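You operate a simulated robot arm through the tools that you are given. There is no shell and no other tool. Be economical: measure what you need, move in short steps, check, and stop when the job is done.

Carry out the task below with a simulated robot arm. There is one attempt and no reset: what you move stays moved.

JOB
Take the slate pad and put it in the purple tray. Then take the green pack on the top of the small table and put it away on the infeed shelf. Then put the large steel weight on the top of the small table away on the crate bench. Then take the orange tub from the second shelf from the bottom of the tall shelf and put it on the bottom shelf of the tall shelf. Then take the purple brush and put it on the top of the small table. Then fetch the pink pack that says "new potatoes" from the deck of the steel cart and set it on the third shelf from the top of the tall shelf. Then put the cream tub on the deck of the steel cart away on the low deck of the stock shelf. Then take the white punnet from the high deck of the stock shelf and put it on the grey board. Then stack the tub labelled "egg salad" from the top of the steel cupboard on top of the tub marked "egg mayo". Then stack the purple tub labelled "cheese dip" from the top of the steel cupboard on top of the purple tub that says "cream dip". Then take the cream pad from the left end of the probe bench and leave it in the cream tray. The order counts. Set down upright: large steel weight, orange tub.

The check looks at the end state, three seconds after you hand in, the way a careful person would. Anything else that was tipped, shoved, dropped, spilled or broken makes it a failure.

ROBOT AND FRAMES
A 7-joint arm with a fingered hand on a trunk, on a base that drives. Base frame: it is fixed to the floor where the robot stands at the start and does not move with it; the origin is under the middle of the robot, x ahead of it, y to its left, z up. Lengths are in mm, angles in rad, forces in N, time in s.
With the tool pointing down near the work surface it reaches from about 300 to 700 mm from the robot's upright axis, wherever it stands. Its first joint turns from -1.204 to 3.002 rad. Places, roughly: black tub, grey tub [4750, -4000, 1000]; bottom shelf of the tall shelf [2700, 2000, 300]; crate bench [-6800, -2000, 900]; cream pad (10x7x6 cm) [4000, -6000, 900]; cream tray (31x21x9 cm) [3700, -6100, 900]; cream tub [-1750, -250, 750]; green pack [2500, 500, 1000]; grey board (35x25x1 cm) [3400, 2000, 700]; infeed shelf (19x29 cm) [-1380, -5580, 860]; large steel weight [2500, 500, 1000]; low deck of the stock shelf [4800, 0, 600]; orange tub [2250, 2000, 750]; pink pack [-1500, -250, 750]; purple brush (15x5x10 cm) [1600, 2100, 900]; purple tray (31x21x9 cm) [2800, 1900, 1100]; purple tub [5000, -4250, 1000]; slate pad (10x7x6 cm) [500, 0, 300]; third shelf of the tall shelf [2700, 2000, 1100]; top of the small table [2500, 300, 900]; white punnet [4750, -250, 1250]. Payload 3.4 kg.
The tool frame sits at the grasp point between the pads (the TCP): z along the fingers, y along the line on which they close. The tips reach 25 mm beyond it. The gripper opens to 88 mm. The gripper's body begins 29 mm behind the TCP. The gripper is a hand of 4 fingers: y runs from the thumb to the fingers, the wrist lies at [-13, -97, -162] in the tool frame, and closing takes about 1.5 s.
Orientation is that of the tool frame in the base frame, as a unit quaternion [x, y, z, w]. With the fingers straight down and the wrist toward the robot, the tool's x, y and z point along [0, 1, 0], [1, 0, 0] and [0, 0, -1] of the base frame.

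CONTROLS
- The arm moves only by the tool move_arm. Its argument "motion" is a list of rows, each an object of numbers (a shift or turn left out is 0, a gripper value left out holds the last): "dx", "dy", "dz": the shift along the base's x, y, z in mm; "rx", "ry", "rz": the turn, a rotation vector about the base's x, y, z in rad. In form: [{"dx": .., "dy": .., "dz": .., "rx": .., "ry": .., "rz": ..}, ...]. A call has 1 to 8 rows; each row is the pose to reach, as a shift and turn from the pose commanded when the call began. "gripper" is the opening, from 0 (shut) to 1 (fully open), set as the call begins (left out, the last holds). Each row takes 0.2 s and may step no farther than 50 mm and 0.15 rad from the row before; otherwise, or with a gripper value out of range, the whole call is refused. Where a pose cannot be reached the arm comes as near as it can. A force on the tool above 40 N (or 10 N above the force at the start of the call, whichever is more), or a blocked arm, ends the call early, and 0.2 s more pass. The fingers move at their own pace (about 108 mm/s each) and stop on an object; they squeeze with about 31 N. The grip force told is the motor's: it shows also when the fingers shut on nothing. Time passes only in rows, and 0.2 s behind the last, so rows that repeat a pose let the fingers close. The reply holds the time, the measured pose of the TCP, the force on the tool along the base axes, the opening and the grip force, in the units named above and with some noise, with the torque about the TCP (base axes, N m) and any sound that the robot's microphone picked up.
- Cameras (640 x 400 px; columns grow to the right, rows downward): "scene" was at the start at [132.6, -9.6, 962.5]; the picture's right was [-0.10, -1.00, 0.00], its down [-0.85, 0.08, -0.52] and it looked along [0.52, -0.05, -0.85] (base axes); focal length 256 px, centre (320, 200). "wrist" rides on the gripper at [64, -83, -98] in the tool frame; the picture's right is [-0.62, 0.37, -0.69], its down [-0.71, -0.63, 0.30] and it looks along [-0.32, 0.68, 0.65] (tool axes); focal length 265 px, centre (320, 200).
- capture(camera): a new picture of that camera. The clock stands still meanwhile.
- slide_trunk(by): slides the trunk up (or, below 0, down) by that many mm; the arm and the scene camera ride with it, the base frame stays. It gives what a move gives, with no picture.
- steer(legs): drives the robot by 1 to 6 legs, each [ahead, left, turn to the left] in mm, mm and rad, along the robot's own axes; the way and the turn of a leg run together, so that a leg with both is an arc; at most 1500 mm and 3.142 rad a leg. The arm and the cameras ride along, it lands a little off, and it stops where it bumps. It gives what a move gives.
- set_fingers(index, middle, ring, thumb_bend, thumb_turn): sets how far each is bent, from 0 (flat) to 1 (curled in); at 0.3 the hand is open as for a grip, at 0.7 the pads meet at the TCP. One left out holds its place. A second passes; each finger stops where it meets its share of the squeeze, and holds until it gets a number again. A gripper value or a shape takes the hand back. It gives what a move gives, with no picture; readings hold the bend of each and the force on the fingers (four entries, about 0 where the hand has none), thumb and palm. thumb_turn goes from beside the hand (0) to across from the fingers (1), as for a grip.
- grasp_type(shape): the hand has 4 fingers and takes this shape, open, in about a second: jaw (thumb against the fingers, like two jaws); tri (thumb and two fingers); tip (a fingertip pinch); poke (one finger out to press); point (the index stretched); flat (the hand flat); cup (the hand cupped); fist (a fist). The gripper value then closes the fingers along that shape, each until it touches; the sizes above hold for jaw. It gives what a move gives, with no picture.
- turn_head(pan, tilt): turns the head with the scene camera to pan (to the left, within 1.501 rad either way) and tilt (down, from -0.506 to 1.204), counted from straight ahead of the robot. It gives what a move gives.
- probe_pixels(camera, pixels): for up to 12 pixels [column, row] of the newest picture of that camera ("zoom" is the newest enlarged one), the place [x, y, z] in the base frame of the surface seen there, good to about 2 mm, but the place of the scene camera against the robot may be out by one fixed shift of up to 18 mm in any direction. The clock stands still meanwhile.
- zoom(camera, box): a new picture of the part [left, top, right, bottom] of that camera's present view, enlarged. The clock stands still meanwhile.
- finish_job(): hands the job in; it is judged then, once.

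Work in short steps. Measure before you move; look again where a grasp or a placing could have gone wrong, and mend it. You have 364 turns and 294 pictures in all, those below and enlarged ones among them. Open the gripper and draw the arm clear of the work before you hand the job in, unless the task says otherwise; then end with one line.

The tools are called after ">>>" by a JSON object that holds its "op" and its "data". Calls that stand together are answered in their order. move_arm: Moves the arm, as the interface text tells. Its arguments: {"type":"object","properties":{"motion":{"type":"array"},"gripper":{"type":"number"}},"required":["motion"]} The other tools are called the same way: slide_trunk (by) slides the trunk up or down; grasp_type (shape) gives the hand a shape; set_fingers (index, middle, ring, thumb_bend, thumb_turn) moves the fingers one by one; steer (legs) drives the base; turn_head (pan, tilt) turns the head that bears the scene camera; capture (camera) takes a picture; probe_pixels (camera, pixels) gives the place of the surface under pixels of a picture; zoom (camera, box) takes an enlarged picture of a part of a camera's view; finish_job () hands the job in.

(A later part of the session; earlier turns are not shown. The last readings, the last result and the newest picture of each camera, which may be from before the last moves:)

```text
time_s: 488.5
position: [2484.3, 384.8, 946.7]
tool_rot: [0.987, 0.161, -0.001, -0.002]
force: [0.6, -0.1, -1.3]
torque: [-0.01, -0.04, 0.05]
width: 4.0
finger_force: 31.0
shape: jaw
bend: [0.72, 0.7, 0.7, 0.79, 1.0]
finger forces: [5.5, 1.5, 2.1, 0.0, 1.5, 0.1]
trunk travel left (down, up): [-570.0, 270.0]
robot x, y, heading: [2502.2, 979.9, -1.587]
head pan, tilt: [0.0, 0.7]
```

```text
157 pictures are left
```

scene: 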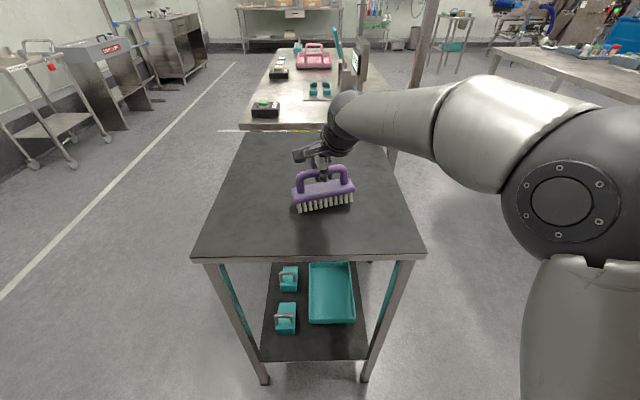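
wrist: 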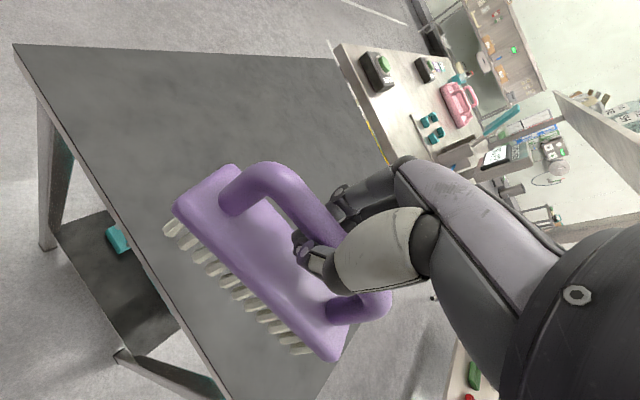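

>>> {"op": "move_arm", "data": {"motion": [{"dz": -3}]}}

>>> {"op": "move_arm", "data": {"motion": [{"dz": -3}]}}

>>> {"op": "zoom", "data": {"camera": "scene", "box": [270, 140, 380, 225]}}

```text
time_s: 488.9
position: [2483.7, 385.3, 943.2]
tool_rot: [0.987, 0.159, -0.001, -0.002]
force: [-0.2, 0.1, -0.2]
torque: [0.02, 0.01, -0.01]
width: 4.4
finger_force: 31.2
shape: jaw
bend: [0.72, 0.7, 0.7, 0.79, 1.0]
finger forces: [5.2, 1.3, 2.0, 0.0, 1.6, 0.0]
trunk travel left (down, up): [-570.0, 270.0]
robot x, y, heading: [2495.6, 976.9, -1.591]
head pan, tilt: [0.0, 0.7]
```

```text
time_s: 489.3
position: [2483.2, 385.7, 941.0]
tool_rot: [0.987, 0.16, 0.0, -0.001]
force: [-2.8, 0.4, 2.2]
torque: [-0.01, 0.0, -0.02]
width: 4.1
finger_force: 30.2
shape: jaw
bend: [0.72, 0.7, 0.7, 0.79, 1.0]
finger forces: [3.5, 0.4, 1.9, 0.0, 3.4, 0.0]
trunk travel left (down, up): [-570.0, 270.0]
robot x, y, heading: [2499.4, 973.7, -1.594]
head pan, tilt: [0.0, 0.7]
```

```text
4.71 times, centred on (325, 182) of scene
```

zoom: 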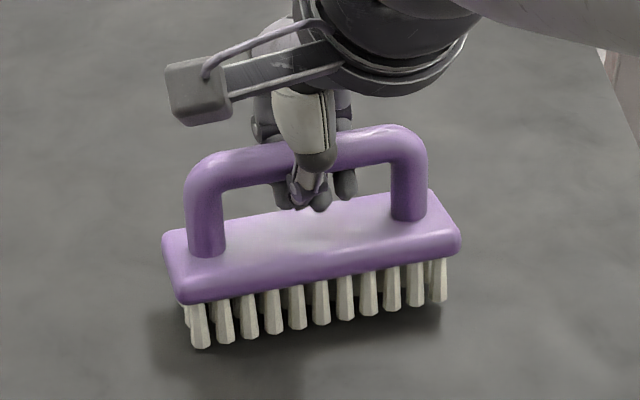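

The brush rests on its bristles. I open and lift.

>>> {"op": "move_arm", "data": {"motion": [{}, {}, {}, {}, {}], "gripper": 1}}

>>> {"op": "move_arm", "data": {"motion": [{"dz": 30}, {"dz": 75}, {"dz": 115}]}}

>>> {"op": "capture", "data": {"camera": "scene"}}

```text
time_s: 490.5
position: [2485.0, 385.9, 940.1]
tool_rot: [0.987, 0.159, 0.0, -0.001]
force: [0.2, -0.5, 0.2]
torque: [0.01, 0.02, -0.02]
width: 87.7
finger_force: 0.1
shape: jaw
bend: [0.3, 0.3, 0.3, 0.3, 0.98]
finger forces: [0.0, 0.0, 0.0, 0.1, 0.0, 0.1]
trunk travel left (down, up): [-570.0, 270.0]
robot x, y, heading: [2496.7, 976.7, -1.591]
head pan, tilt: [0.0, 0.7]
```

```text
time_s: 491.3
position: [2486.1, 388.5, 1056.1]
tool_rot: [0.987, 0.159, -0.001, -0.002]
force: [0.5, 0.8, 0.8]
torque: [-0.02, -0.01, 0.01]
width: 87.7
finger_force: 0.1
shape: jaw
bend: [0.3, 0.3, 0.3, 0.3, 0.98]
finger forces: [0.0, 0.0, 0.0, 0.1, 0.0, 0.1]
trunk travel left (down, up): [-570.0, 270.0]
robot x, y, heading: [2497.5, 972.8, -1.592]
head pan, tilt: [0.0, 0.7]
```

```text
155 pictures are left
```

scene: 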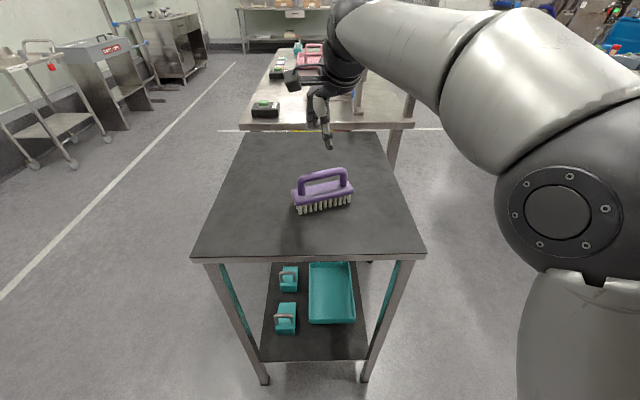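

Brush placed upright on its bristles. I retract and reset yaw, then drive sideways (−x) along y≈1020 to the steel cart.

>>> {"op": "move_arm", "data": {"motion": [{"dy": 45, "rz": -0.1}, {"dy": 90, "rz": -0.2}, {"dy": 135, "rz": -0.3}, {"dy": 180, "rz": -0.34}, {"dy": 215, "rz": -0.34}]}}

>>> {"op": "steer", "data": {"legs": [[-50, 0, 0.021], [0, -1300, 0], [0, -1300, 0], [0, -1350, 0]]}}

>>> {"op": "turn_head", "data": {"pan": 0.0, "tilt": 0.5}}

>>> {"op": "capture", "data": {"camera": "scene"}}

```text
time_s: 492.5
position: [2484.0, 601.0, 1055.2]
tool_rot: [1.0, -0.009, 0.0, -0.001]
force: [0.7, 0.6, 0.8]
torque: [0.0, -0.03, 0.02]
width: 87.8
finger_force: 0.0
shape: jaw
bend: [0.3, 0.3, 0.3, 0.3, 0.98]
finger forces: [0.0, 0.1, 0.0, 0.1, 0.0, 0.0]
trunk travel left (down, up): [-570.0, 270.0]
robot x, y, heading: [2499.8, 979.1, -1.592]
head pan, tilt: [0.0, 0.7]
```

```text
time_s: 512.0
position: [-1425.6, 557.9, 1055.3]
tool_rot: [1.0, 0.027, 0.0, -0.001]
force: [-0.4, -1.2, -0.2]
torque: [0.02, 0.0, 0.01]
width: 87.6
finger_force: 0.0
shape: jaw
bend: [0.3, 0.3, 0.3, 0.3, 0.98]
finger forces: [0.0, 0.0, 0.1, 0.1, 0.0, 0.1]
trunk travel left (down, up): [-570.0, 270.0]
robot x, y, heading: [-1441.7, 934.5, -1.519]
head pan, tilt: [0.0, 0.7]
```

```text
time_s: 512.7
position: [-1424.7, 558.4, 1055.8]
tool_rot: [1.0, 0.027, 0.0, -0.002]
force: [-0.5, 0.1, -0.9]
torque: [-0.02, 0.0, 0.01]
width: 87.8
finger_force: 0.0
shape: jaw
bend: [0.3, 0.3, 0.3, 0.3, 0.98]
finger forces: [0.1, 0.0, 0.1, 0.0, 0.0, 0.1]
trunk travel left (down, up): [-570.0, 270.0]
robot x, y, heading: [-1443.1, 932.7, -1.516]
head pan, tilt: [0.0, 0.499]
```

```text
154 pictures are left
```

scene: 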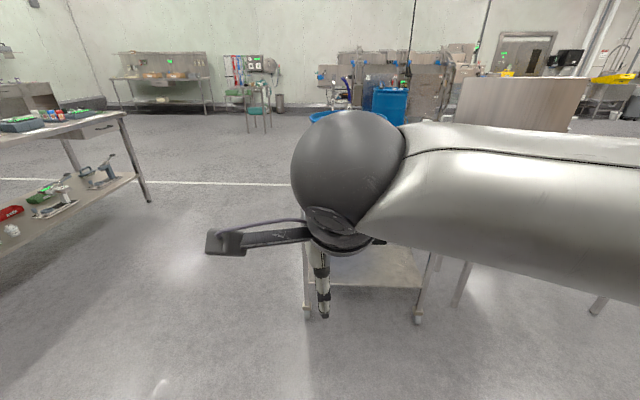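

The cart is behind the hand. I straighten the heading, move closer and use the wrist camera.

>>> {"op": "steer", "data": {"legs": [[250, 0, -0.054]]}}

>>> {"op": "capture", "data": {"camera": "wrist"}}

>>> {"op": "turn_head", "data": {"pan": 0.0, "tilt": 0.9}}

>>> {"op": "capture", "data": {"camera": "scene"}}

```text
time_s: 514.5
position: [-1438.5, 310.4, 1055.9]
tool_rot: [1.0, 0.001, 0.0, -0.002]
force: [-0.1, 0.0, -0.5]
torque: [0.03, -0.01, 0.01]
width: 87.8
finger_force: 0.0
shape: jaw
bend: [0.3, 0.3, 0.3, 0.3, 0.98]
finger forces: [0.0, 0.1, 0.1, 0.0, 0.0, 0.0]
trunk travel left (down, up): [-570.0, 270.0]
robot x, y, heading: [-1433.2, 685.9, -1.571]
head pan, tilt: [0.0, 0.499]
```

```text
153 pictures are left
```

wrist: 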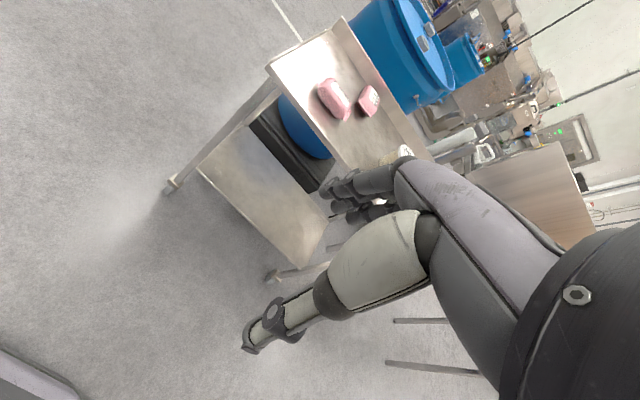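

```text
time_s: 515.4
position: [-1438.1, 310.4, 1053.8]
tool_rot: [1.0, 0.0, 0.0, -0.002]
force: [0.2, 0.1, -0.1]
torque: [-0.03, -0.03, 0.02]
width: 87.7
finger_force: 0.0
shape: jaw
bend: [0.3, 0.3, 0.3, 0.3, 0.98]
finger forces: [0.2, 0.0, 0.0, 0.0, 0.0, 0.0]
trunk travel left (down, up): [-570.0, 270.0]
robot x, y, heading: [-1430.3, 684.5, -1.573]
head pan, tilt: [0.0, 0.901]
```

```text
152 pictures are left
```

scene: 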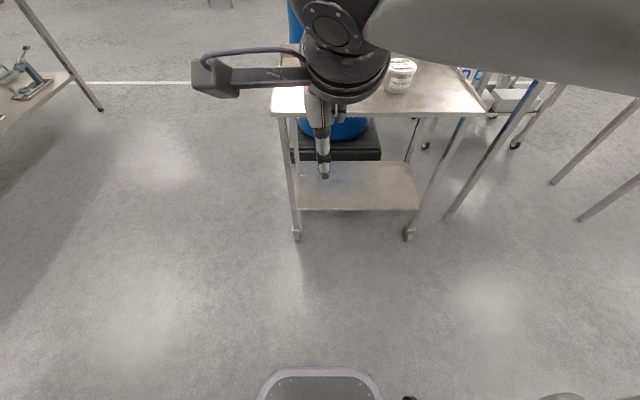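

I zoom the wrist view on the two pink packs to read labels and probe positions.

>>> {"op": "zoom", "data": {"camera": "wrist", "box": [300, 70, 400, 130]}}

>>> {"op": "probe_pixels", "data": {"camera": "wrist", "pixels": [[333, 98], [369, 100], [318, 88], [345, 116], [362, 105], [378, 95], [268, 70], [345, 20], [340, 150], [405, 153]]}}

```text
6.40 times, centred on (350, 100) of wrist
```

zoom: 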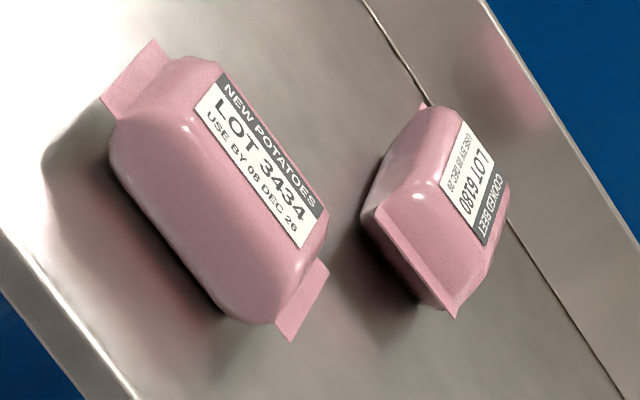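

```text
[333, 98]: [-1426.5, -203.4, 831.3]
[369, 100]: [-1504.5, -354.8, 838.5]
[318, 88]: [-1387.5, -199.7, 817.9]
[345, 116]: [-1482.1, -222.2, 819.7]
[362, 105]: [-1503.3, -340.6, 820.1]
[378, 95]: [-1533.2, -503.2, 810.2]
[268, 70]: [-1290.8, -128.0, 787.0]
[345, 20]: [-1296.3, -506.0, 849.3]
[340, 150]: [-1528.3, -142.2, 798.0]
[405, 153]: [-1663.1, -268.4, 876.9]
```

"New potatoes" is the nearer pack, centre ≈ [−1432,−211], deck z≈798. I move closer, lower, and re-measure.

>>> {"op": "steer", "data": {"legs": [[320, 0, 0]]}}

>>> {"op": "slide_trunk", "data": {"by": -80}}

>>> {"op": "move_arm", "data": {"motion": [{"dy": -40}, {"dy": -80}, {"dy": -120}]}}

>>> {"op": "capture", "data": {"camera": "wrist"}}

>>> {"op": "capture", "data": {"camera": "scene"}}

```text
time_s: 517.5
position: [-1434.3, -13.1, 1054.3]
tool_rot: [1.0, 0.003, 0.0, -0.002]
force: [-0.9, -0.1, 0.3]
torque: [0.05, -0.02, 0.0]
width: 87.7
finger_force: 0.0
shape: jaw
bend: [0.3, 0.3, 0.3, 0.3, 0.98]
finger forces: [0.0, 0.1, 0.1, 0.0, 0.0, 0.0]
trunk travel left (down, up): [-570.0, 270.0]
robot x, y, heading: [-1427.4, 367.2, -1.566]
head pan, tilt: [0.0, 0.901]
```

```text
time_s: 518.7
position: [-1435.4, -11.8, 974.3]
tool_rot: [1.0, 0.004, 0.001, -0.002]
force: [-0.9, -0.2, -0.5]
torque: [0.02, -0.01, 0.0]
width: 87.7
finger_force: 0.0
shape: jaw
bend: [0.3, 0.3, 0.3, 0.3, 0.98]
finger forces: [0.1, 0.0, 0.1, 0.0, 0.1, 0.0]
trunk travel left (down, up): [-490.0, 350.0]
robot x, y, heading: [-1432.4, 366.7, -1.561]
head pan, tilt: [0.0, 0.901]
```

```text
time_s: 519.5
position: [-1434.3, -132.7, 975.0]
tool_rot: [1.0, 0.005, 0.0, -0.001]
force: [-0.1, -0.4, 0.0]
torque: [0.02, 0.01, 0.02]
width: 87.7
finger_force: 0.1
shape: jaw
bend: [0.3, 0.3, 0.3, 0.3, 0.98]
finger forces: [0.0, 0.0, 0.0, 0.1, 0.0, 0.0]
trunk travel left (down, up): [-490.0, 350.0]
robot x, y, heading: [-1431.5, 366.3, -1.565]
head pan, tilt: [0.0, 0.901]
```

```text
150 pictures are left
```

wrist: 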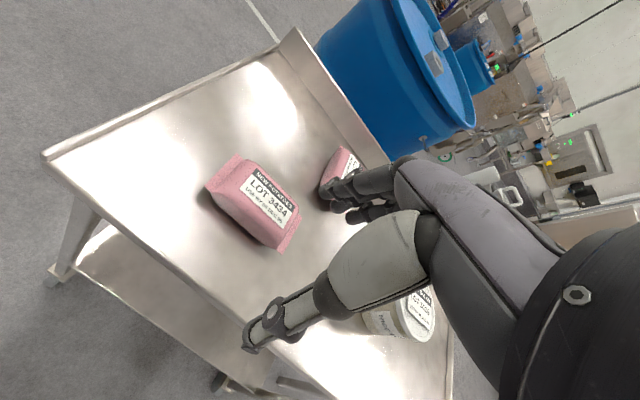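

```text
149 pictures are left
```

scene: 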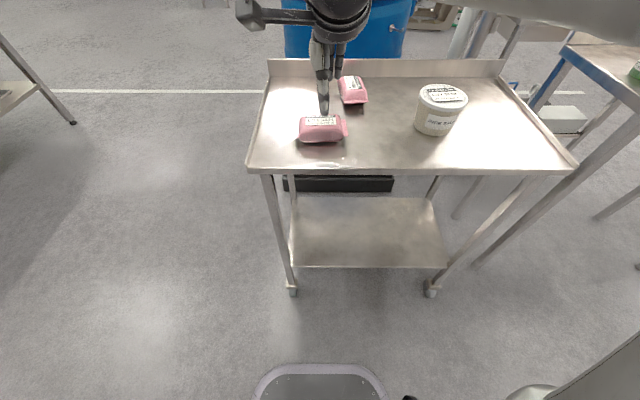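

>>> {"op": "zoom", "data": {"camera": "wrist", "box": [190, 140, 320, 260]}}

>>> {"op": "probe_pixels", "data": {"camera": "wrist", "pixels": [[238, 157], [208, 187], [298, 212], [278, 248], [225, 190], [250, 220], [262, 175], [290, 200], [255, 195], [300, 205], [240, 180]]}}

```text
3.33 times, centred on (255, 200) of wrist
```

zoom: 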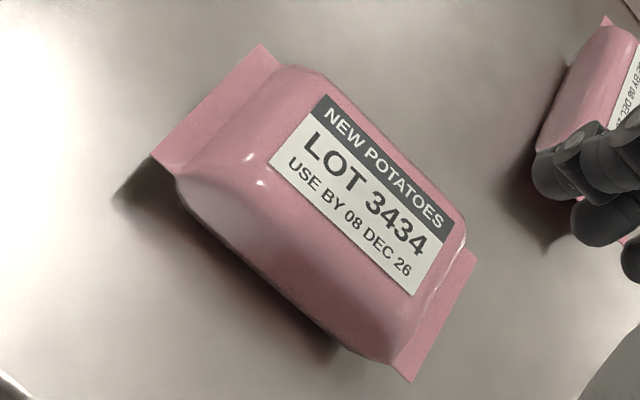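

```text
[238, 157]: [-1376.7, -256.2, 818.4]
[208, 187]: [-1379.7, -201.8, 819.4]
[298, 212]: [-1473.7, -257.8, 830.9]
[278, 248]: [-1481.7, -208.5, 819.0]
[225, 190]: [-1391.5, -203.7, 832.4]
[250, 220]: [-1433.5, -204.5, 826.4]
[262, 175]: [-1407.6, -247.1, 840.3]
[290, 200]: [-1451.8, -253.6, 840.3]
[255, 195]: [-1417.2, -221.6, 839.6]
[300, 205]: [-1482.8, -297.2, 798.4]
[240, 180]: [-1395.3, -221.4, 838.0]
```

Pack centre ≈ [−1430,−232], axis nearly along x, top 840, width ~57. I go above it and descend.

>>> {"op": "move_arm", "data": {"motion": [{"dx": 1, "dy": -40, "dz": -20, "rz": 0.05}, {"dx": 3, "dy": -80, "dz": -45, "rz": 0.05}, {"dx": 4, "dy": -99, "dz": -85, "rz": 0.05}]}}

>>> {"op": "capture", "data": {"camera": "wrist"}}

```text
time_s: 520.3
position: [-1431.6, -232.0, 889.3]
tool_rot: [1.0, 0.029, 0.0, -0.002]
force: [0.5, -0.2, 0.7]
torque: [0.03, 0.02, -0.02]
width: 87.8
finger_force: 0.1
shape: jaw
bend: [0.3, 0.3, 0.3, 0.3, 0.98]
finger forces: [0.0, 0.0, 0.0, 0.0, 0.0, 0.0]
trunk travel left (down, up): [-490.0, 350.0]
robot x, y, heading: [-1431.8, 362.6, -1.567]
head pan, tilt: [0.0, 0.901]
```

```text
147 pictures are left
```

wrist: 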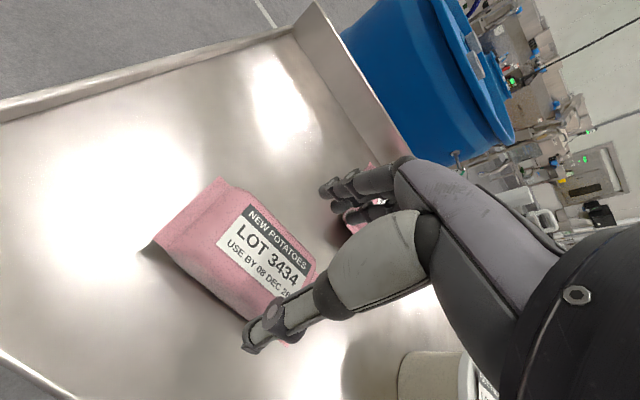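

>>> {"op": "move_arm", "data": {"motion": [{"dz": -35}, {"dz": -61}]}}

>>> {"op": "move_arm", "data": {"motion": [{}, {}, {}, {}, {}, {}], "gripper": 0}}

>>> {"op": "move_arm", "data": {"motion": [{"dz": 25}, {"dz": 70}]}}

>>> {"op": "capture", "data": {"camera": "wrist"}}

```text
time_s: 520.9
position: [-1431.3, -231.4, 829.6]
tool_rot: [1.0, 0.028, 0.0, -0.002]
force: [0.2, -1.0, 0.1]
torque: [0.02, -0.01, -0.02]
width: 87.6
finger_force: 0.0
shape: jaw
bend: [0.3, 0.3, 0.3, 0.3, 0.98]
finger forces: [0.0, 0.0, 0.0, 0.1, 0.0, 0.0]
trunk travel left (down, up): [-490.0, 350.0]
robot x, y, heading: [-1428.8, 364.4, -1.563]
head pan, tilt: [0.0, 0.901]
```

```text
time_s: 522.3
position: [-1431.1, -231.1, 830.5]
tool_rot: [1.0, 0.029, 0.0, -0.002]
force: [0.8, -0.3, 0.5]
torque: [0.02, 0.02, 0.02]
width: 51.2
finger_force: 31.2
shape: jaw
bend: [0.29, 0.41, 0.37, 0.66, 0.99]
finger forces: [15.3, 8.0, 4.1, 0.1, 28.7, 0.0]
trunk travel left (down, up): [-490.0, 350.0]
robot x, y, heading: [-1431.7, 361.5, -1.565]
head pan, tilt: [0.0, 0.901]
```

```text
time_s: 522.9
position: [-1430.6, -231.5, 899.9]
tool_rot: [1.0, 0.028, 0.0, -0.002]
force: [0.4, -0.5, -2.0]
torque: [0.01, 0.01, 0.02]
width: 50.5
finger_force: 30.7
shape: jaw
bend: [0.29, 0.41, 0.38, 0.66, 0.99]
finger forces: [15.1, 8.0, 3.9, 0.1, 28.9, 0.0]
trunk travel left (down, up): [-490.0, 350.0]
robot x, y, heading: [-1432.9, 366.8, -1.566]
head pan, tilt: [0.0, 0.901]
```

```text
146 pictures are left
```

wrist: 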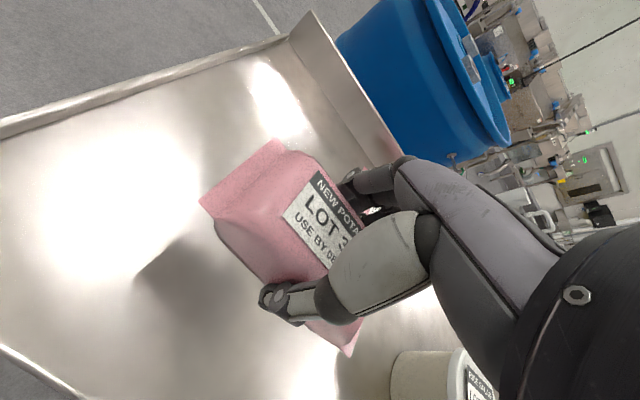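

Held. I retract, back to y≈1000, and strafe toward the tall shelf (x≈3200).

>>> {"op": "move_arm", "data": {"motion": [{"dz": 40, "dy": 15}, {"dz": 70, "dy": 50, "rz": -0.05}, {"dz": 70, "dy": 98, "rz": -0.05}, {"dz": 70, "dy": 146, "rz": -0.05}, {"dz": 70, "dy": 194, "rz": -0.05}, {"dz": 70, "dy": 220, "rz": -0.05}]}}

>>> {"op": "steer", "data": {"legs": [[-650, 0, 0], [0, 1450, 0], [0, 1450, 0], [0, 1450, 0]]}}

```text
time_s: 524.3
position: [-1429.4, -12.2, 969.7]
tool_rot: [1.0, 0.004, -0.001, -0.001]
force: [0.6, 0.7, -2.4]
torque: [-0.01, -0.02, 0.0]
width: 50.4
finger_force: 30.6
shape: jaw
bend: [0.74, 0.41, 0.38, 0.66, 0.98]
finger forces: [15.1, 7.9, 4.1, 0.0, 28.8, 0.0]
trunk travel left (down, up): [-490.0, 350.0]
robot x, y, heading: [-1431.9, 364.3, -1.566]
head pan, tilt: [0.0, 0.901]
```

```text
time_s: 548.2
position: [2877.0, 610.2, 968.7]
tool_rot: [1.0, -0.011, 0.0, -0.002]
force: [1.0, 0.0, -2.4]
torque: [-0.01, -0.04, 0.02]
width: 50.4
finger_force: 30.8
shape: jaw
bend: [0.74, 0.41, 0.38, 0.66, 0.98]
finger forces: [15.1, 8.1, 4.1, 0.0, 28.8, 0.0]
trunk travel left (down, up): [-490.0, 350.0]
robot x, y, heading: [2889.3, 988.4, -1.591]
head pan, tilt: [0.0, 0.901]
```

I turn to face the tall shelf and raise the trunk to see the third shelf.

>>> {"op": "steer", "data": {"legs": [[0, 0, 1.581], [0, 0, 1.581]]}}

>>> {"op": "slide_trunk", "data": {"by": 270}}

>>> {"op": "turn_head", "data": {"pan": -0.1, "tilt": 0.4}}

>>> {"op": "capture", "data": {"camera": "scene"}}

```text
time_s: 556.4
position: [2873.3, 1364.6, 969.7]
tool_rot: [-0.017, 1.0, -0.002, 0.0]
force: [0.8, -0.4, -2.6]
torque: [0.01, -0.02, -0.01]
width: 49.8
finger_force: 30.1
shape: jaw
bend: [0.74, 0.42, 0.38, 0.67, 0.98]
finger forces: [14.9, 7.9, 4.1, 0.0, 28.4, 0.0]
trunk travel left (down, up): [-490.0, 350.0]
robot x, y, heading: [2884.5, 991.0, 1.604]
head pan, tilt: [0.0, 0.901]
```

```text
time_s: 559.1
position: [2873.1, 1366.6, 1239.1]
tool_rot: [-0.019, 1.0, -0.002, 0.0]
force: [-0.3, -0.9, -2.5]
torque: [0.0, 0.0, -0.01]
width: 50.0
finger_force: 30.9
shape: jaw
bend: [0.74, 0.42, 0.38, 0.67, 0.98]
finger forces: [14.9, 7.8, 4.1, 0.0, 28.4, 0.1]
trunk travel left (down, up): [-760.0, 80.0]
robot x, y, heading: [2885.2, 990.4, 1.603]
head pan, tilt: [0.0, 0.901]
```

```text
time_s: 560.1
position: [2874.1, 1365.1, 1239.7]
tool_rot: [-0.017, 1.0, -0.002, 0.0]
force: [0.4, -0.3, -2.2]
torque: [-0.02, 0.0, -0.03]
width: 49.9
finger_force: 31.4
shape: jaw
bend: [0.74, 0.42, 0.38, 0.67, 0.98]
finger forces: [14.9, 7.9, 4.1, 0.0, 28.4, 0.0]
trunk travel left (down, up): [-760.0, 80.0]
robot x, y, heading: [2889.8, 990.2, 1.603]
head pan, tilt: [-0.099, 0.4]
```

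```text
145 pictures are left
```

scene: 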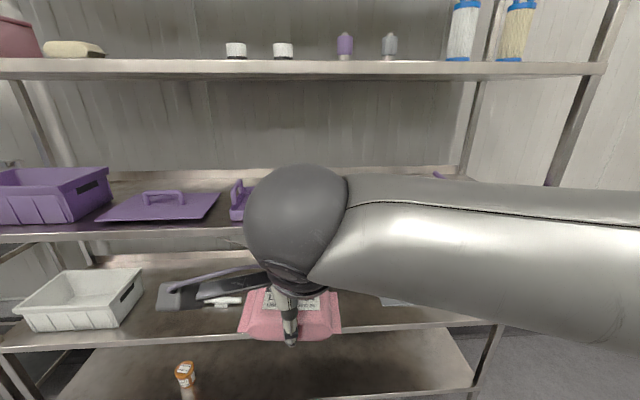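

The forearm hides the right part. I strafe right to x≈3450 and look left for a free spot.

>>> {"op": "steer", "data": {"legs": [[0, -580, -0.03]]}}

>>> {"op": "turn_head", "data": {"pan": 0.35, "tilt": 0.45}}

>>> {"op": "capture", "data": {"camera": "scene"}}

```text
time_s: 563.4
position: [3461.5, 1376.6, 1239.7]
tool_rot: [-0.004, 1.0, -0.001, 0.0]
force: [1.0, 0.9, -1.6]
torque: [0.0, 0.01, -0.01]
width: 49.7
finger_force: 30.9
shape: jaw
bend: [0.74, 0.42, 0.38, 0.67, 0.98]
finger forces: [15.0, 7.9, 4.0, 0.1, 28.3, 0.0]
trunk travel left (down, up): [-760.0, 80.0]
robot x, y, heading: [3463.8, 999.8, 1.575]
head pan, tilt: [-0.099, 0.4]
```

```text
time_s: 564.3
position: [3462.1, 1378.2, 1239.2]
tool_rot: [-0.003, 1.0, -0.002, 0.0]
force: [0.3, 0.4, -2.3]
torque: [-0.01, 0.01, 0.0]
width: 49.7
finger_force: 31.6
shape: jaw
bend: [0.74, 0.42, 0.38, 0.67, 0.98]
finger forces: [15.0, 8.0, 4.0, 0.0, 28.4, 0.0]
trunk travel left (down, up): [-760.0, 80.0]
robot x, y, heading: [3463.0, 998.8, 1.576]
head pan, tilt: [0.351, 0.45]
```

```text
144 pictures are left
```

scene: 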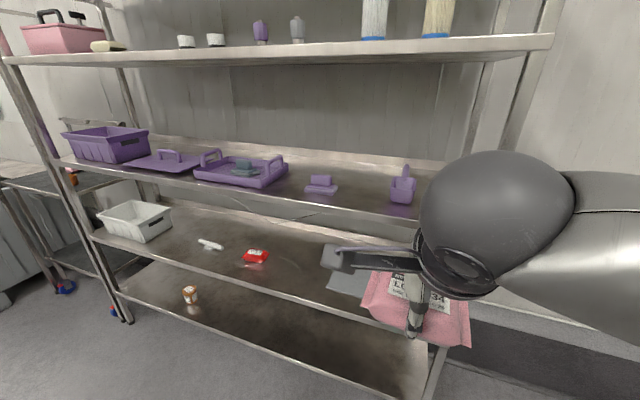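

There is room between the small brush-pad (320,185) and the scoop (402,188). I probe their edges.

>>> {"op": "probe_pixels", "data": {"camera": "scene", "pixels": [[338, 188], [305, 188], [320, 178], [391, 195], [412, 200], [405, 172], [365, 190], [365, 205], [360, 170], [288, 172], [402, 185], [430, 190]]}}

>>> {"op": "zoom", "data": {"camera": "scene", "box": [280, 140, 440, 230]}}

```text
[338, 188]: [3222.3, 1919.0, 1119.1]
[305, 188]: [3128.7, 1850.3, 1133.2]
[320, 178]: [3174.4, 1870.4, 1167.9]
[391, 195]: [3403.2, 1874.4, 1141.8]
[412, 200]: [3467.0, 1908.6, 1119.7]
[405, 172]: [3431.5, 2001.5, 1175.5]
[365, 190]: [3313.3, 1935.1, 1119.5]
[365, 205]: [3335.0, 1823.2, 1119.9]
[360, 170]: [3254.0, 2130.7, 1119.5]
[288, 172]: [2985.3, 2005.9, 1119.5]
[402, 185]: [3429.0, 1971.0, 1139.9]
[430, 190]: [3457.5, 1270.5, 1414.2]
```

```text
4.00 times, centred on (360, 185) of scene
```

zoom: 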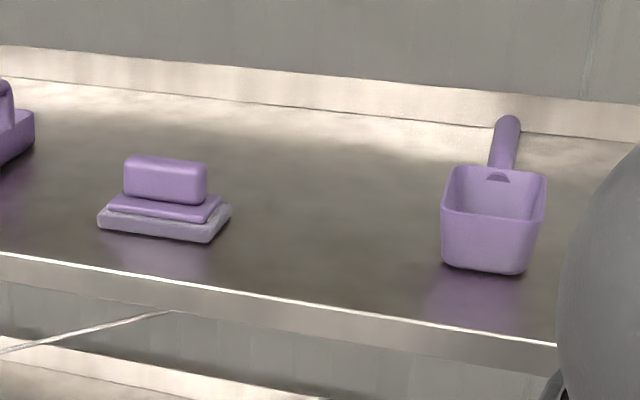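

Gap 173 mm, centre ≈ [3294,1892] true, shelf z 1119.5. I line up, drive in and check.

>>> {"op": "move_arm", "data": {"motion": [{"dz": -28}]}}

>>> {"op": "steer", "data": {"legs": [[320, 167, 0]]}}

>>> {"op": "capture", "data": {"camera": "wrist"}}

```text
time_s: 564.7
position: [3460.9, 1376.9, 1211.2]
tool_rot: [-0.003, 1.0, -0.002, 0.0]
force: [-0.2, 0.3, -2.4]
torque: [0.0, -0.01, 0.02]
width: 50.3
finger_force: 31.1
shape: jaw
bend: [0.74, 0.42, 0.38, 0.67, 0.98]
finger forces: [15.0, 7.9, 4.1, 0.1, 28.5, 0.1]
trunk travel left (down, up): [-760.0, 80.0]
robot x, y, heading: [3463.5, 1001.2, 1.578]
head pan, tilt: [0.351, 0.45]
```

```text
time_s: 567.0
position: [3294.8, 1697.8, 1211.1]
tool_rot: [-0.005, 1.0, -0.002, 0.0]
force: [0.1, 0.8, -2.4]
torque: [-0.03, 0.0, 0.0]
width: 50.2
finger_force: 31.3
shape: jaw
bend: [0.74, 0.42, 0.38, 0.67, 0.98]
finger forces: [15.0, 7.9, 4.0, 0.0, 28.5, 0.1]
trunk travel left (down, up): [-760.0, 80.0]
robot x, y, heading: [3297.1, 1316.1, 1.58]
head pan, tilt: [0.351, 0.45]
```

```text
142 pictures are left
```

wrist: 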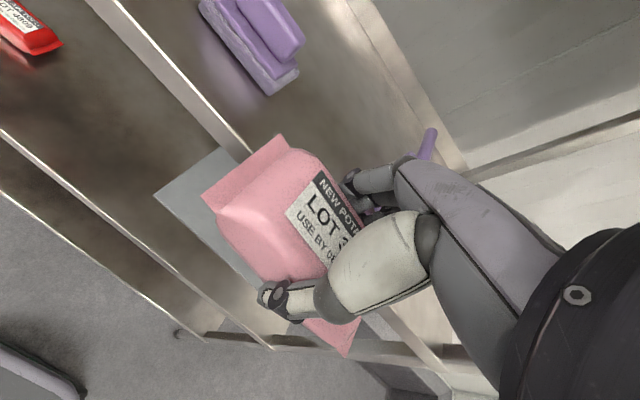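

Aligned with the gap. I extend 194 mm and look.

>>> {"op": "move_arm", "data": {"motion": [{"dy": 48}, {"dy": 96}, {"dy": 144}, {"dy": 194}, {"dy": 194, "dz": -35}]}}

>>> {"op": "capture", "data": {"camera": "wrist"}}

>>> {"op": "turn_head", "data": {"pan": 0.1, "tilt": 0.5}}

>>> {"op": "capture", "data": {"camera": "scene"}}

```text
time_s: 568.2
position: [3292.3, 1891.2, 1175.4]
tool_rot: [-0.005, 1.0, -0.001, 0.0]
force: [0.5, 0.6, -2.0]
torque: [-0.01, -0.02, -0.04]
width: 49.5
finger_force: 30.9
shape: jaw
bend: [0.74, 0.42, 0.38, 0.67, 0.98]
finger forces: [14.9, 7.9, 4.2, 0.0, 28.8, 0.0]
trunk travel left (down, up): [-760.0, 80.0]
robot x, y, heading: [3296.6, 1323.3, 1.58]
head pan, tilt: [0.351, 0.45]
```

```text
141 pictures are left
```

wrist: 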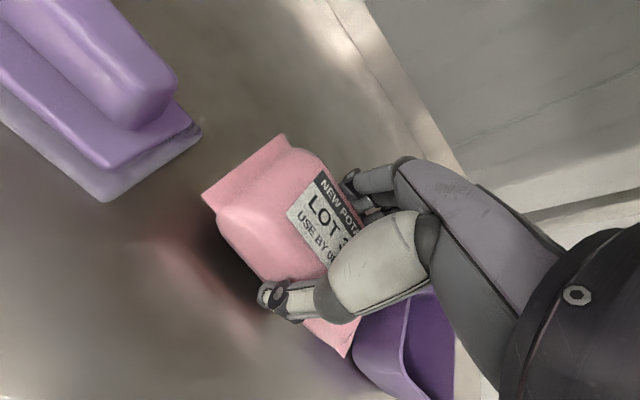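

```text
time_s: 569.0
position: [3292.1, 1892.1, 1173.8]
tool_rot: [-0.005, 1.0, -0.002, 0.0]
force: [-0.1, 0.6, -3.2]
torque: [-0.02, 0.03, 0.04]
width: 50.0
finger_force: 31.1
shape: jaw
bend: [0.74, 0.42, 0.38, 0.67, 0.98]
finger forces: [15.1, 7.8, 4.3, 0.0, 28.8, 0.1]
trunk travel left (down, up): [-760.0, 80.0]
robot x, y, heading: [3299.3, 1318.7, 1.578]
head pan, tilt: [0.099, 0.499]
```

```text
140 pictures are left
```

scene: 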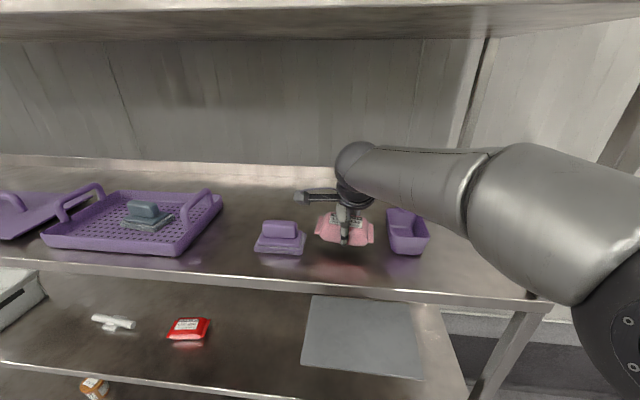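

It is slightly nearer the scoop; I shift −9 in x and lower to contact.

>>> {"op": "move_arm", "data": {"motion": [{"dx": -9, "dz": -10}, {"dx": -9, "dz": -20}]}}

>>> {"op": "move_arm", "data": {"motion": [{"dz": -3}]}}

>>> {"op": "move_arm", "data": {"motion": [{"dz": -2}]}}

```text
time_s: 569.5
position: [3285.0, 1893.8, 1155.3]
tool_rot: [-0.005, 1.0, -0.003, 0.0]
force: [-0.9, 1.0, -2.2]
torque: [0.04, 0.04, 0.0]
width: 49.7
finger_force: 30.7
shape: jaw
bend: [0.74, 0.42, 0.38, 0.67, 0.98]
finger forces: [15.1, 7.8, 4.3, 0.0, 28.7, 0.0]
trunk travel left (down, up): [-760.0, 80.0]
robot x, y, heading: [3296.1, 1321.2, 1.581]
head pan, tilt: [0.099, 0.499]
```

```text
time_s: 570.0
position: [3284.2, 1893.1, 1154.0]
tool_rot: [-0.005, 1.0, -0.001, 0.0]
force: [0.8, -0.6, -2.9]
torque: [-0.02, 0.01, -0.02]
width: 49.5
finger_force: 30.6
shape: jaw
bend: [0.74, 0.42, 0.38, 0.67, 0.98]
finger forces: [15.1, 7.9, 4.3, 0.0, 28.7, 0.1]
trunk travel left (down, up): [-760.0, 80.0]
robot x, y, heading: [3296.9, 1316.7, 1.579]
head pan, tilt: [0.099, 0.499]
```

```text
time_s: 570.4
position: [3285.3, 1891.7, 1151.5]
tool_rot: [-0.004, 1.0, -0.001, 0.0]
force: [0.3, 0.4, -0.3]
torque: [-0.03, -0.06, 0.01]
width: 49.6
finger_force: 31.0
shape: jaw
bend: [0.74, 0.42, 0.38, 0.67, 0.98]
finger forces: [15.8, 7.6, 4.6, 0.0, 28.8, 0.0]
trunk travel left (down, up): [-760.0, 80.0]
robot x, y, heading: [3297.5, 1319.5, 1.582]
head pan, tilt: [0.099, 0.499]
```

Contact begun. I open and withdraw upward.

>>> {"op": "move_arm", "data": {"motion": [{"dz": -1}, {"dz": -1}, {"dz": -1}, {"dz": -1}, {"dz": -1}], "gripper": 1}}

>>> {"op": "move_arm", "data": {"motion": [{"dz": 30}, {"dz": 65}]}}

>>> {"op": "capture", "data": {"camera": "wrist"}}

>>> {"op": "capture", "data": {"camera": "scene"}}

```text
time_s: 571.5
position: [3286.3, 1890.7, 1149.1]
tool_rot: [-0.005, 1.0, -0.001, 0.0]
force: [-0.4, 0.9, -0.4]
torque: [0.0, -0.05, 0.05]
width: 87.7
finger_force: 0.0
shape: jaw
bend: [0.3, 0.3, 0.3, 0.3, 0.98]
finger forces: [0.1, 0.0, 0.0, 0.1, 0.0, 0.0]
trunk travel left (down, up): [-760.0, 80.0]
robot x, y, heading: [3295.7, 1319.5, 1.578]
head pan, tilt: [0.099, 0.499]
```

```text
time_s: 572.1
position: [3284.7, 1892.2, 1215.0]
tool_rot: [-0.005, 1.0, -0.002, 0.0]
force: [0.7, 0.7, 0.0]
torque: [-0.02, -0.05, 0.0]
width: 87.6
finger_force: 0.1
shape: jaw
bend: [0.3, 0.3, 0.3, 0.3, 0.98]
finger forces: [0.1, 0.0, 0.0, 0.0, 0.0, 0.0]
trunk travel left (down, up): [-760.0, 80.0]
robot x, y, heading: [3295.9, 1321.9, 1.578]
head pan, tilt: [0.099, 0.499]
```

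```text
139 pictures are left
```

wrist: 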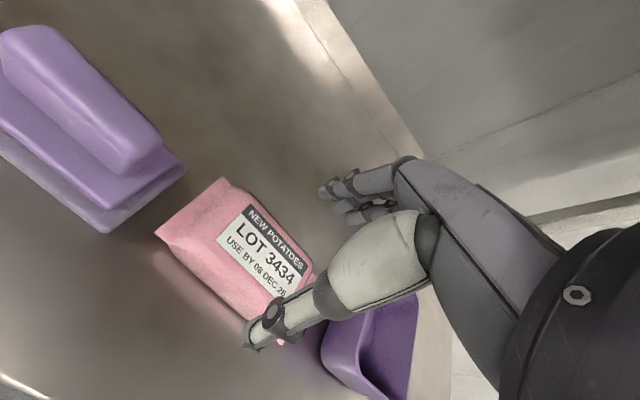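

```text
138 pictures are left
```

scene: 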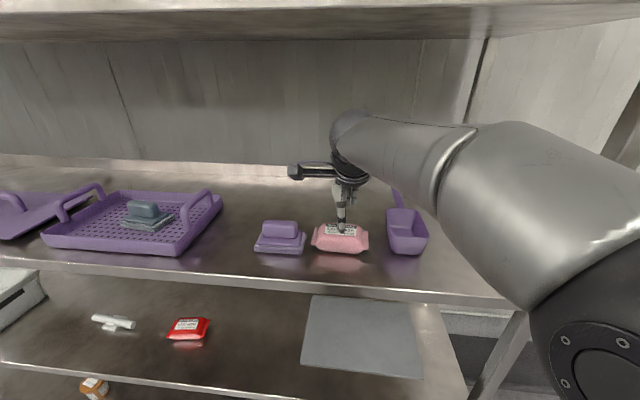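

The pack rests between the neighbours. I retract, back off, turn around and drive back to the steel cart for the cream tub.

>>> {"op": "move_arm", "data": {"motion": [{"dy": -48}, {"dy": -96}, {"dy": -144}, {"dy": -192}]}}

>>> {"op": "steer", "data": {"legs": [[-310, 0, 0], [0, 0, 1.575], [0, 0, 1.56], [0, -1240, 0], [0, -1240, 0], [0, -1240, 0]]}}

```text
time_s: 573.1
position: [3288.7, 1696.1, 1214.2]
tool_rot: [-0.005, 1.0, 0.0, -0.001]
force: [0.3, 0.0, -0.2]
torque: [0.0, 0.0, -0.05]
width: 88.0
finger_force: 0.1
shape: jaw
bend: [0.3, 0.3, 0.3, 0.3, 0.98]
finger forces: [0.1, 0.0, 0.0, 0.0, 0.1, 0.0]
trunk travel left (down, up): [-760.0, 80.0]
robot x, y, heading: [3295.2, 1319.6, 1.579]
head pan, tilt: [0.099, 0.499]
```

```text
time_s: 599.1
position: [-246.5, 850.8, 1212.4]
tool_rot: [0.998, -0.068, 0.001, 0.0]
force: [-0.5, 0.2, -0.1]
torque: [-0.02, -0.03, 0.01]
width: 87.8
finger_force: 0.0
shape: jaw
bend: [0.3, 0.3, 0.3, 0.3, 0.98]
finger forces: [0.1, 0.1, 0.0, 0.1, 0.0, 0.0]
trunk travel left (down, up): [-760.0, 80.0]
robot x, y, heading: [-199.0, 1223.4, -1.711]
head pan, tilt: [0.099, 0.499]
stopped in leg 6: the robot was blocked; the commanded pose is now the measured one
```

Heading drift brought the base near the grey bin and it stopped on contact. I move away, straighten, and check the bin.

>>> {"op": "steer", "data": {"legs": [[260, 0, 0], [0, 0, 0.14]]}}

>>> {"op": "turn_head", "data": {"pan": 1.5, "tilt": 0.5}}

>>> {"op": "capture", "data": {"camera": "scene"}}

```text
time_s: 601.6
position: [-226.7, 597.3, 1212.4]
tool_rot: [1.0, 0.001, -0.001, -0.002]
force: [0.5, -0.4, 0.0]
torque: [0.02, -0.03, -0.02]
width: 87.7
finger_force: 0.0
shape: jaw
bend: [0.3, 0.3, 0.3, 0.3, 0.98]
finger forces: [0.0, 0.0, 0.0, 0.0, 0.0, 0.0]
trunk travel left (down, up): [-760.0, 80.0]
robot x, y, heading: [-236.9, 975.0, -1.573]
head pan, tilt: [0.099, 0.499]
```

```text
time_s: 603.1
position: [-226.9, 597.5, 1213.1]
tool_rot: [1.0, 0.002, -0.001, -0.001]
force: [0.1, -0.7, 0.2]
torque: [0.01, -0.02, 0.04]
width: 88.0
finger_force: 0.1
shape: jaw
bend: [0.3, 0.3, 0.3, 0.3, 0.98]
finger forces: [0.0, 0.0, 0.0, 0.1, 0.0, 0.1]
trunk travel left (down, up): [-760.0, 80.0]
robot x, y, heading: [-233.5, 975.1, -1.574]
head pan, tilt: [1.499, 0.499]
```

```text
137 pictures are left
```

scene: 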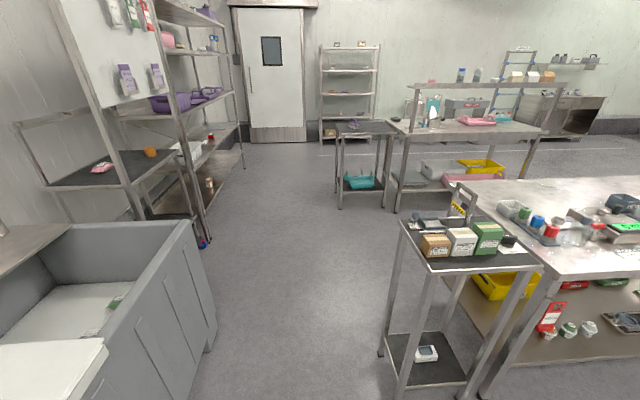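

I probe the bin's front corner to compare with before ([925,1477,800] top; [875,1472,0] foot).

>>> {"op": "probe_pixels", "data": {"camera": "scene", "pixels": [[192, 222], [206, 352], [190, 228], [212, 345], [218, 330]]}}

```text
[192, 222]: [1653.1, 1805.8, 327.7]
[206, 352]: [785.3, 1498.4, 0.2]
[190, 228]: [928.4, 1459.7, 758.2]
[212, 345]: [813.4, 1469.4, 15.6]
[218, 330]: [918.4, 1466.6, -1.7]
```

Bin unmoved. I continue to the cart.

>>> {"op": "steer", "data": {"legs": [[0, -710, 0.0], [0, -710, 0.0]]}}

>>> {"op": "turn_head", "data": {"pan": 0.0, "tilt": 0.7}}

>>> {"op": "capture", "data": {"camera": "wrist"}}

```text
time_s: 610.6
position: [-1672.4, 611.1, 1213.6]
tool_rot: [1.0, -0.005, 0.0, -0.001]
force: [0.2, 0.1, -0.2]
torque: [0.04, 0.01, -0.01]
width: 87.8
finger_force: 0.1
shape: jaw
bend: [0.3, 0.3, 0.3, 0.3, 0.98]
finger forces: [0.1, 0.0, 0.1, 0.0, 0.0, 0.0]
trunk travel left (down, up): [-760.0, 80.0]
robot x, y, heading: [-1672.7, 986.7, -1.586]
head pan, tilt: [1.499, 0.499]
```

```text
time_s: 612.2
position: [-1673.4, 610.6, 1213.5]
tool_rot: [1.0, -0.005, 0.0, -0.001]
force: [-0.7, -0.2, -0.7]
torque: [0.01, 0.01, -0.01]
width: 87.9
finger_force: 0.1
shape: jaw
bend: [0.3, 0.3, 0.3, 0.3, 0.98]
finger forces: [0.1, 0.1, 0.0, 0.0, 0.0, 0.0]
trunk travel left (down, up): [-760.0, 80.0]
robot x, y, heading: [-1676.8, 995.3, -1.583]
head pan, tilt: [0.0, 0.7]
```

```text
136 pictures are left
```

wrist: 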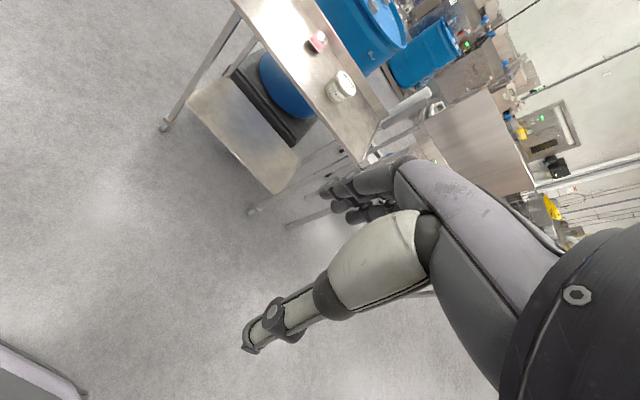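

I approach the cart (y≈365) with the trunk lowered and look at the tub.

>>> {"op": "steer", "data": {"legs": [[620, 0, 0.012]]}}

>>> {"op": "slide_trunk", "data": {"by": -220}}

>>> {"op": "capture", "data": {"camera": "wrist"}}

>>> {"op": "capture", "data": {"camera": "scene"}}

```text
time_s: 615.6
position: [-1674.6, -11.8, 1213.3]
tool_rot: [1.0, 0.001, 0.001, 0.0]
force: [-0.1, 0.0, 0.0]
torque: [0.03, -0.01, 0.01]
width: 87.8
finger_force: 0.0
shape: jaw
bend: [0.3, 0.3, 0.3, 0.3, 0.98]
finger forces: [0.0, 0.1, 0.0, 0.0, 0.1, 0.1]
trunk travel left (down, up): [-760.0, 80.0]
robot x, y, heading: [-1682.8, 367.1, -1.573]
head pan, tilt: [0.0, 0.7]
```

```text
time_s: 618.0
position: [-1673.9, -9.7, 994.1]
tool_rot: [1.0, 0.001, 0.0, -0.001]
force: [-0.2, -0.5, -0.7]
torque: [0.03, 0.01, 0.0]
width: 88.2
finger_force: 0.1
shape: jaw
bend: [0.3, 0.3, 0.3, 0.3, 0.98]
finger forces: [0.0, 0.1, 0.1, 0.0, 0.0, 0.0]
trunk travel left (down, up): [-540.0, 300.0]
robot x, y, heading: [-1679.2, 366.5, -1.574]
head pan, tilt: [0.0, 0.7]
```

```text
135 pictures are left
```

wrist: 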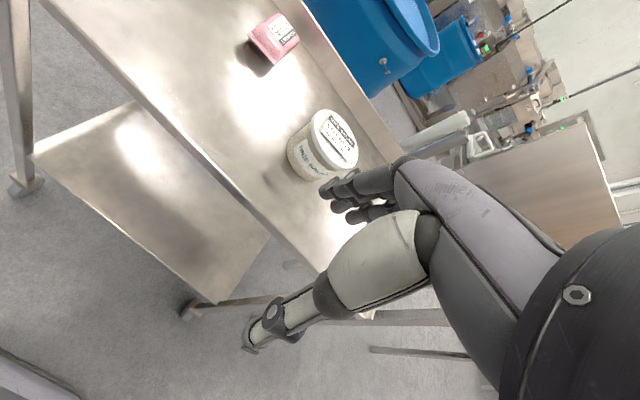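

```text
134 pictures are left
```

scene: 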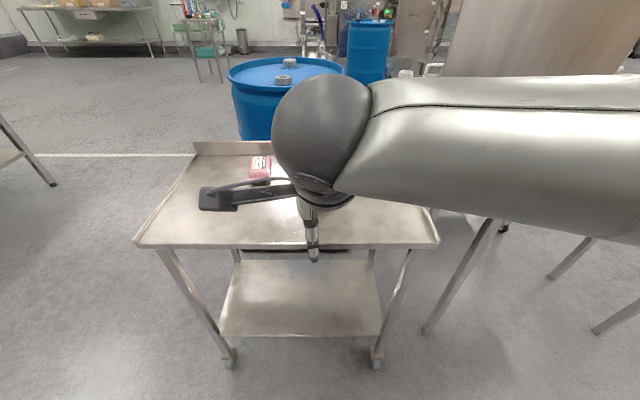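

>>> {"op": "zoom", "data": {"camera": "wrist", "box": [270, 95, 370, 195]}}

>>> {"op": "probe_pixels", "data": {"camera": "wrist", "pixels": [[313, 125], [355, 150], [330, 112], [330, 165], [345, 118], [335, 140], [290, 155], [305, 178], [312, 150], [320, 185]]}}

```text
4.00 times, centred on (320, 145) of wrist
```

zoom: 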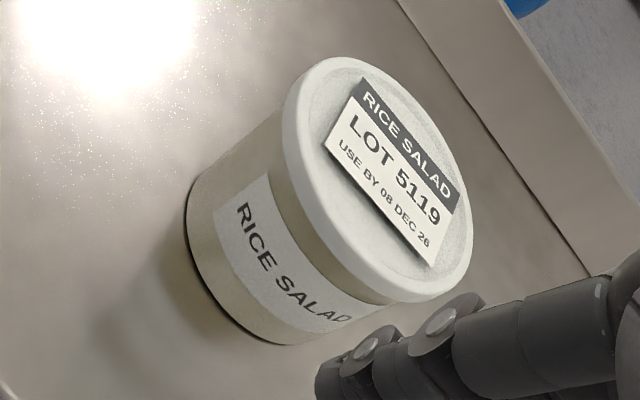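

```text
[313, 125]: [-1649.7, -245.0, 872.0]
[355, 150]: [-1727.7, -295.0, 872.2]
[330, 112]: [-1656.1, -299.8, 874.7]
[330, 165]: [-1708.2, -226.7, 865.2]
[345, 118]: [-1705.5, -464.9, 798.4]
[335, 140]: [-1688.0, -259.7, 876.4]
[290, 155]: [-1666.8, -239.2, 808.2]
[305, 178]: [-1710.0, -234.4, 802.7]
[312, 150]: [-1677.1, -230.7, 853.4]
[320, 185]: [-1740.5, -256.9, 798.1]
```

The lid is ≈92 mm across, wider than the 88 mm jaw. I open the fingers further (bend ~0.15) with set_fingers and inspect.

>>> {"op": "set_fingers", "data": {"index": 0.14, "middle": 0.14, "ring": 0.14, "thumb_bend": 0.14, "thumb_turn": 0.98}}

>>> {"op": "move_arm", "data": {"motion": [{"dx": -4, "dy": -45}, {"dx": -8, "dy": -90}, {"dx": -12, "dy": -135}, {"dx": -16, "dy": -180}]}}

>>> {"op": "capture", "data": {"camera": "wrist"}}

>>> {"op": "capture", "data": {"camera": "scene"}}

```text
time_s: 619.0
position: [-1674.0, -11.5, 993.4]
tool_rot: [1.0, 0.001, 0.0, -0.001]
force: [0.0, -0.2, 0.3]
torque: [-0.01, 0.01, 0.0]
width: 114.2
finger_force: 0.1
shape: fingers
bend: [0.14, 0.14, 0.14, 0.14, 0.94]
finger forces: [0.0, 0.1, 0.0, 0.0, 0.2, 0.0]
trunk travel left (down, up): [-540.0, 300.0]
robot x, y, heading: [-1679.2, 368.3, -1.57]
head pan, tilt: [0.0, 0.7]
```

```text
time_s: 620.0
position: [-1691.9, -192.0, 992.6]
tool_rot: [1.0, 0.001, -0.001, -0.002]
force: [-0.5, -1.2, 0.0]
torque: [-0.02, 0.02, -0.03]
width: 114.4
finger_force: 0.2
shape: fingers
bend: [0.14, 0.14, 0.14, 0.14, 0.94]
finger forces: [0.0, 0.1, 0.0, 0.0, 0.0, 0.0]
trunk travel left (down, up): [-540.0, 300.0]
robot x, y, heading: [-1685.0, 372.7, -1.575]
head pan, tilt: [0.0, 0.7]
```

```text
132 pictures are left
```

wrist: 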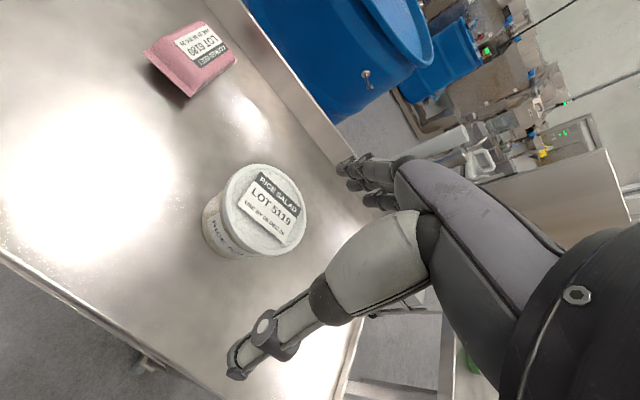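

```text
131 pictures are left
```

scene: 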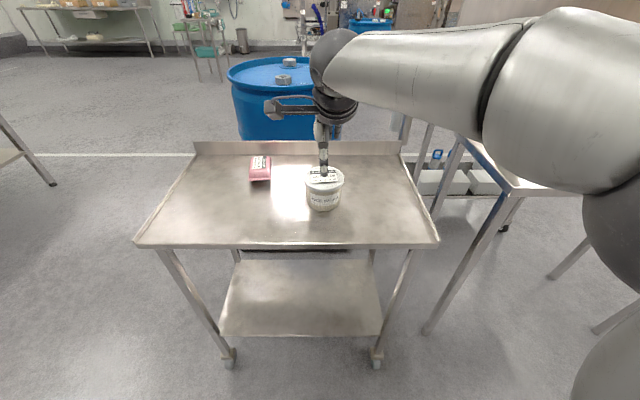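

Opening is 114 mm now. I probe the lid rim for the exact centre.

>>> {"op": "probe_pixels", "data": {"camera": "wrist", "pixels": [[224, 210], [304, 215], [260, 167], [265, 252], [235, 180], [290, 180], [240, 240], [292, 245], [265, 205]]}}

```text
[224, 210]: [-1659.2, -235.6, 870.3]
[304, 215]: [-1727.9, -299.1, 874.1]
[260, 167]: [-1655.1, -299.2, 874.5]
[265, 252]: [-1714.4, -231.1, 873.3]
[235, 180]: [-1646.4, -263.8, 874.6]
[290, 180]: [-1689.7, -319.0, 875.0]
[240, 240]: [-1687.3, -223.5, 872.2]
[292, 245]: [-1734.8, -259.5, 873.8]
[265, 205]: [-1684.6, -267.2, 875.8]
```

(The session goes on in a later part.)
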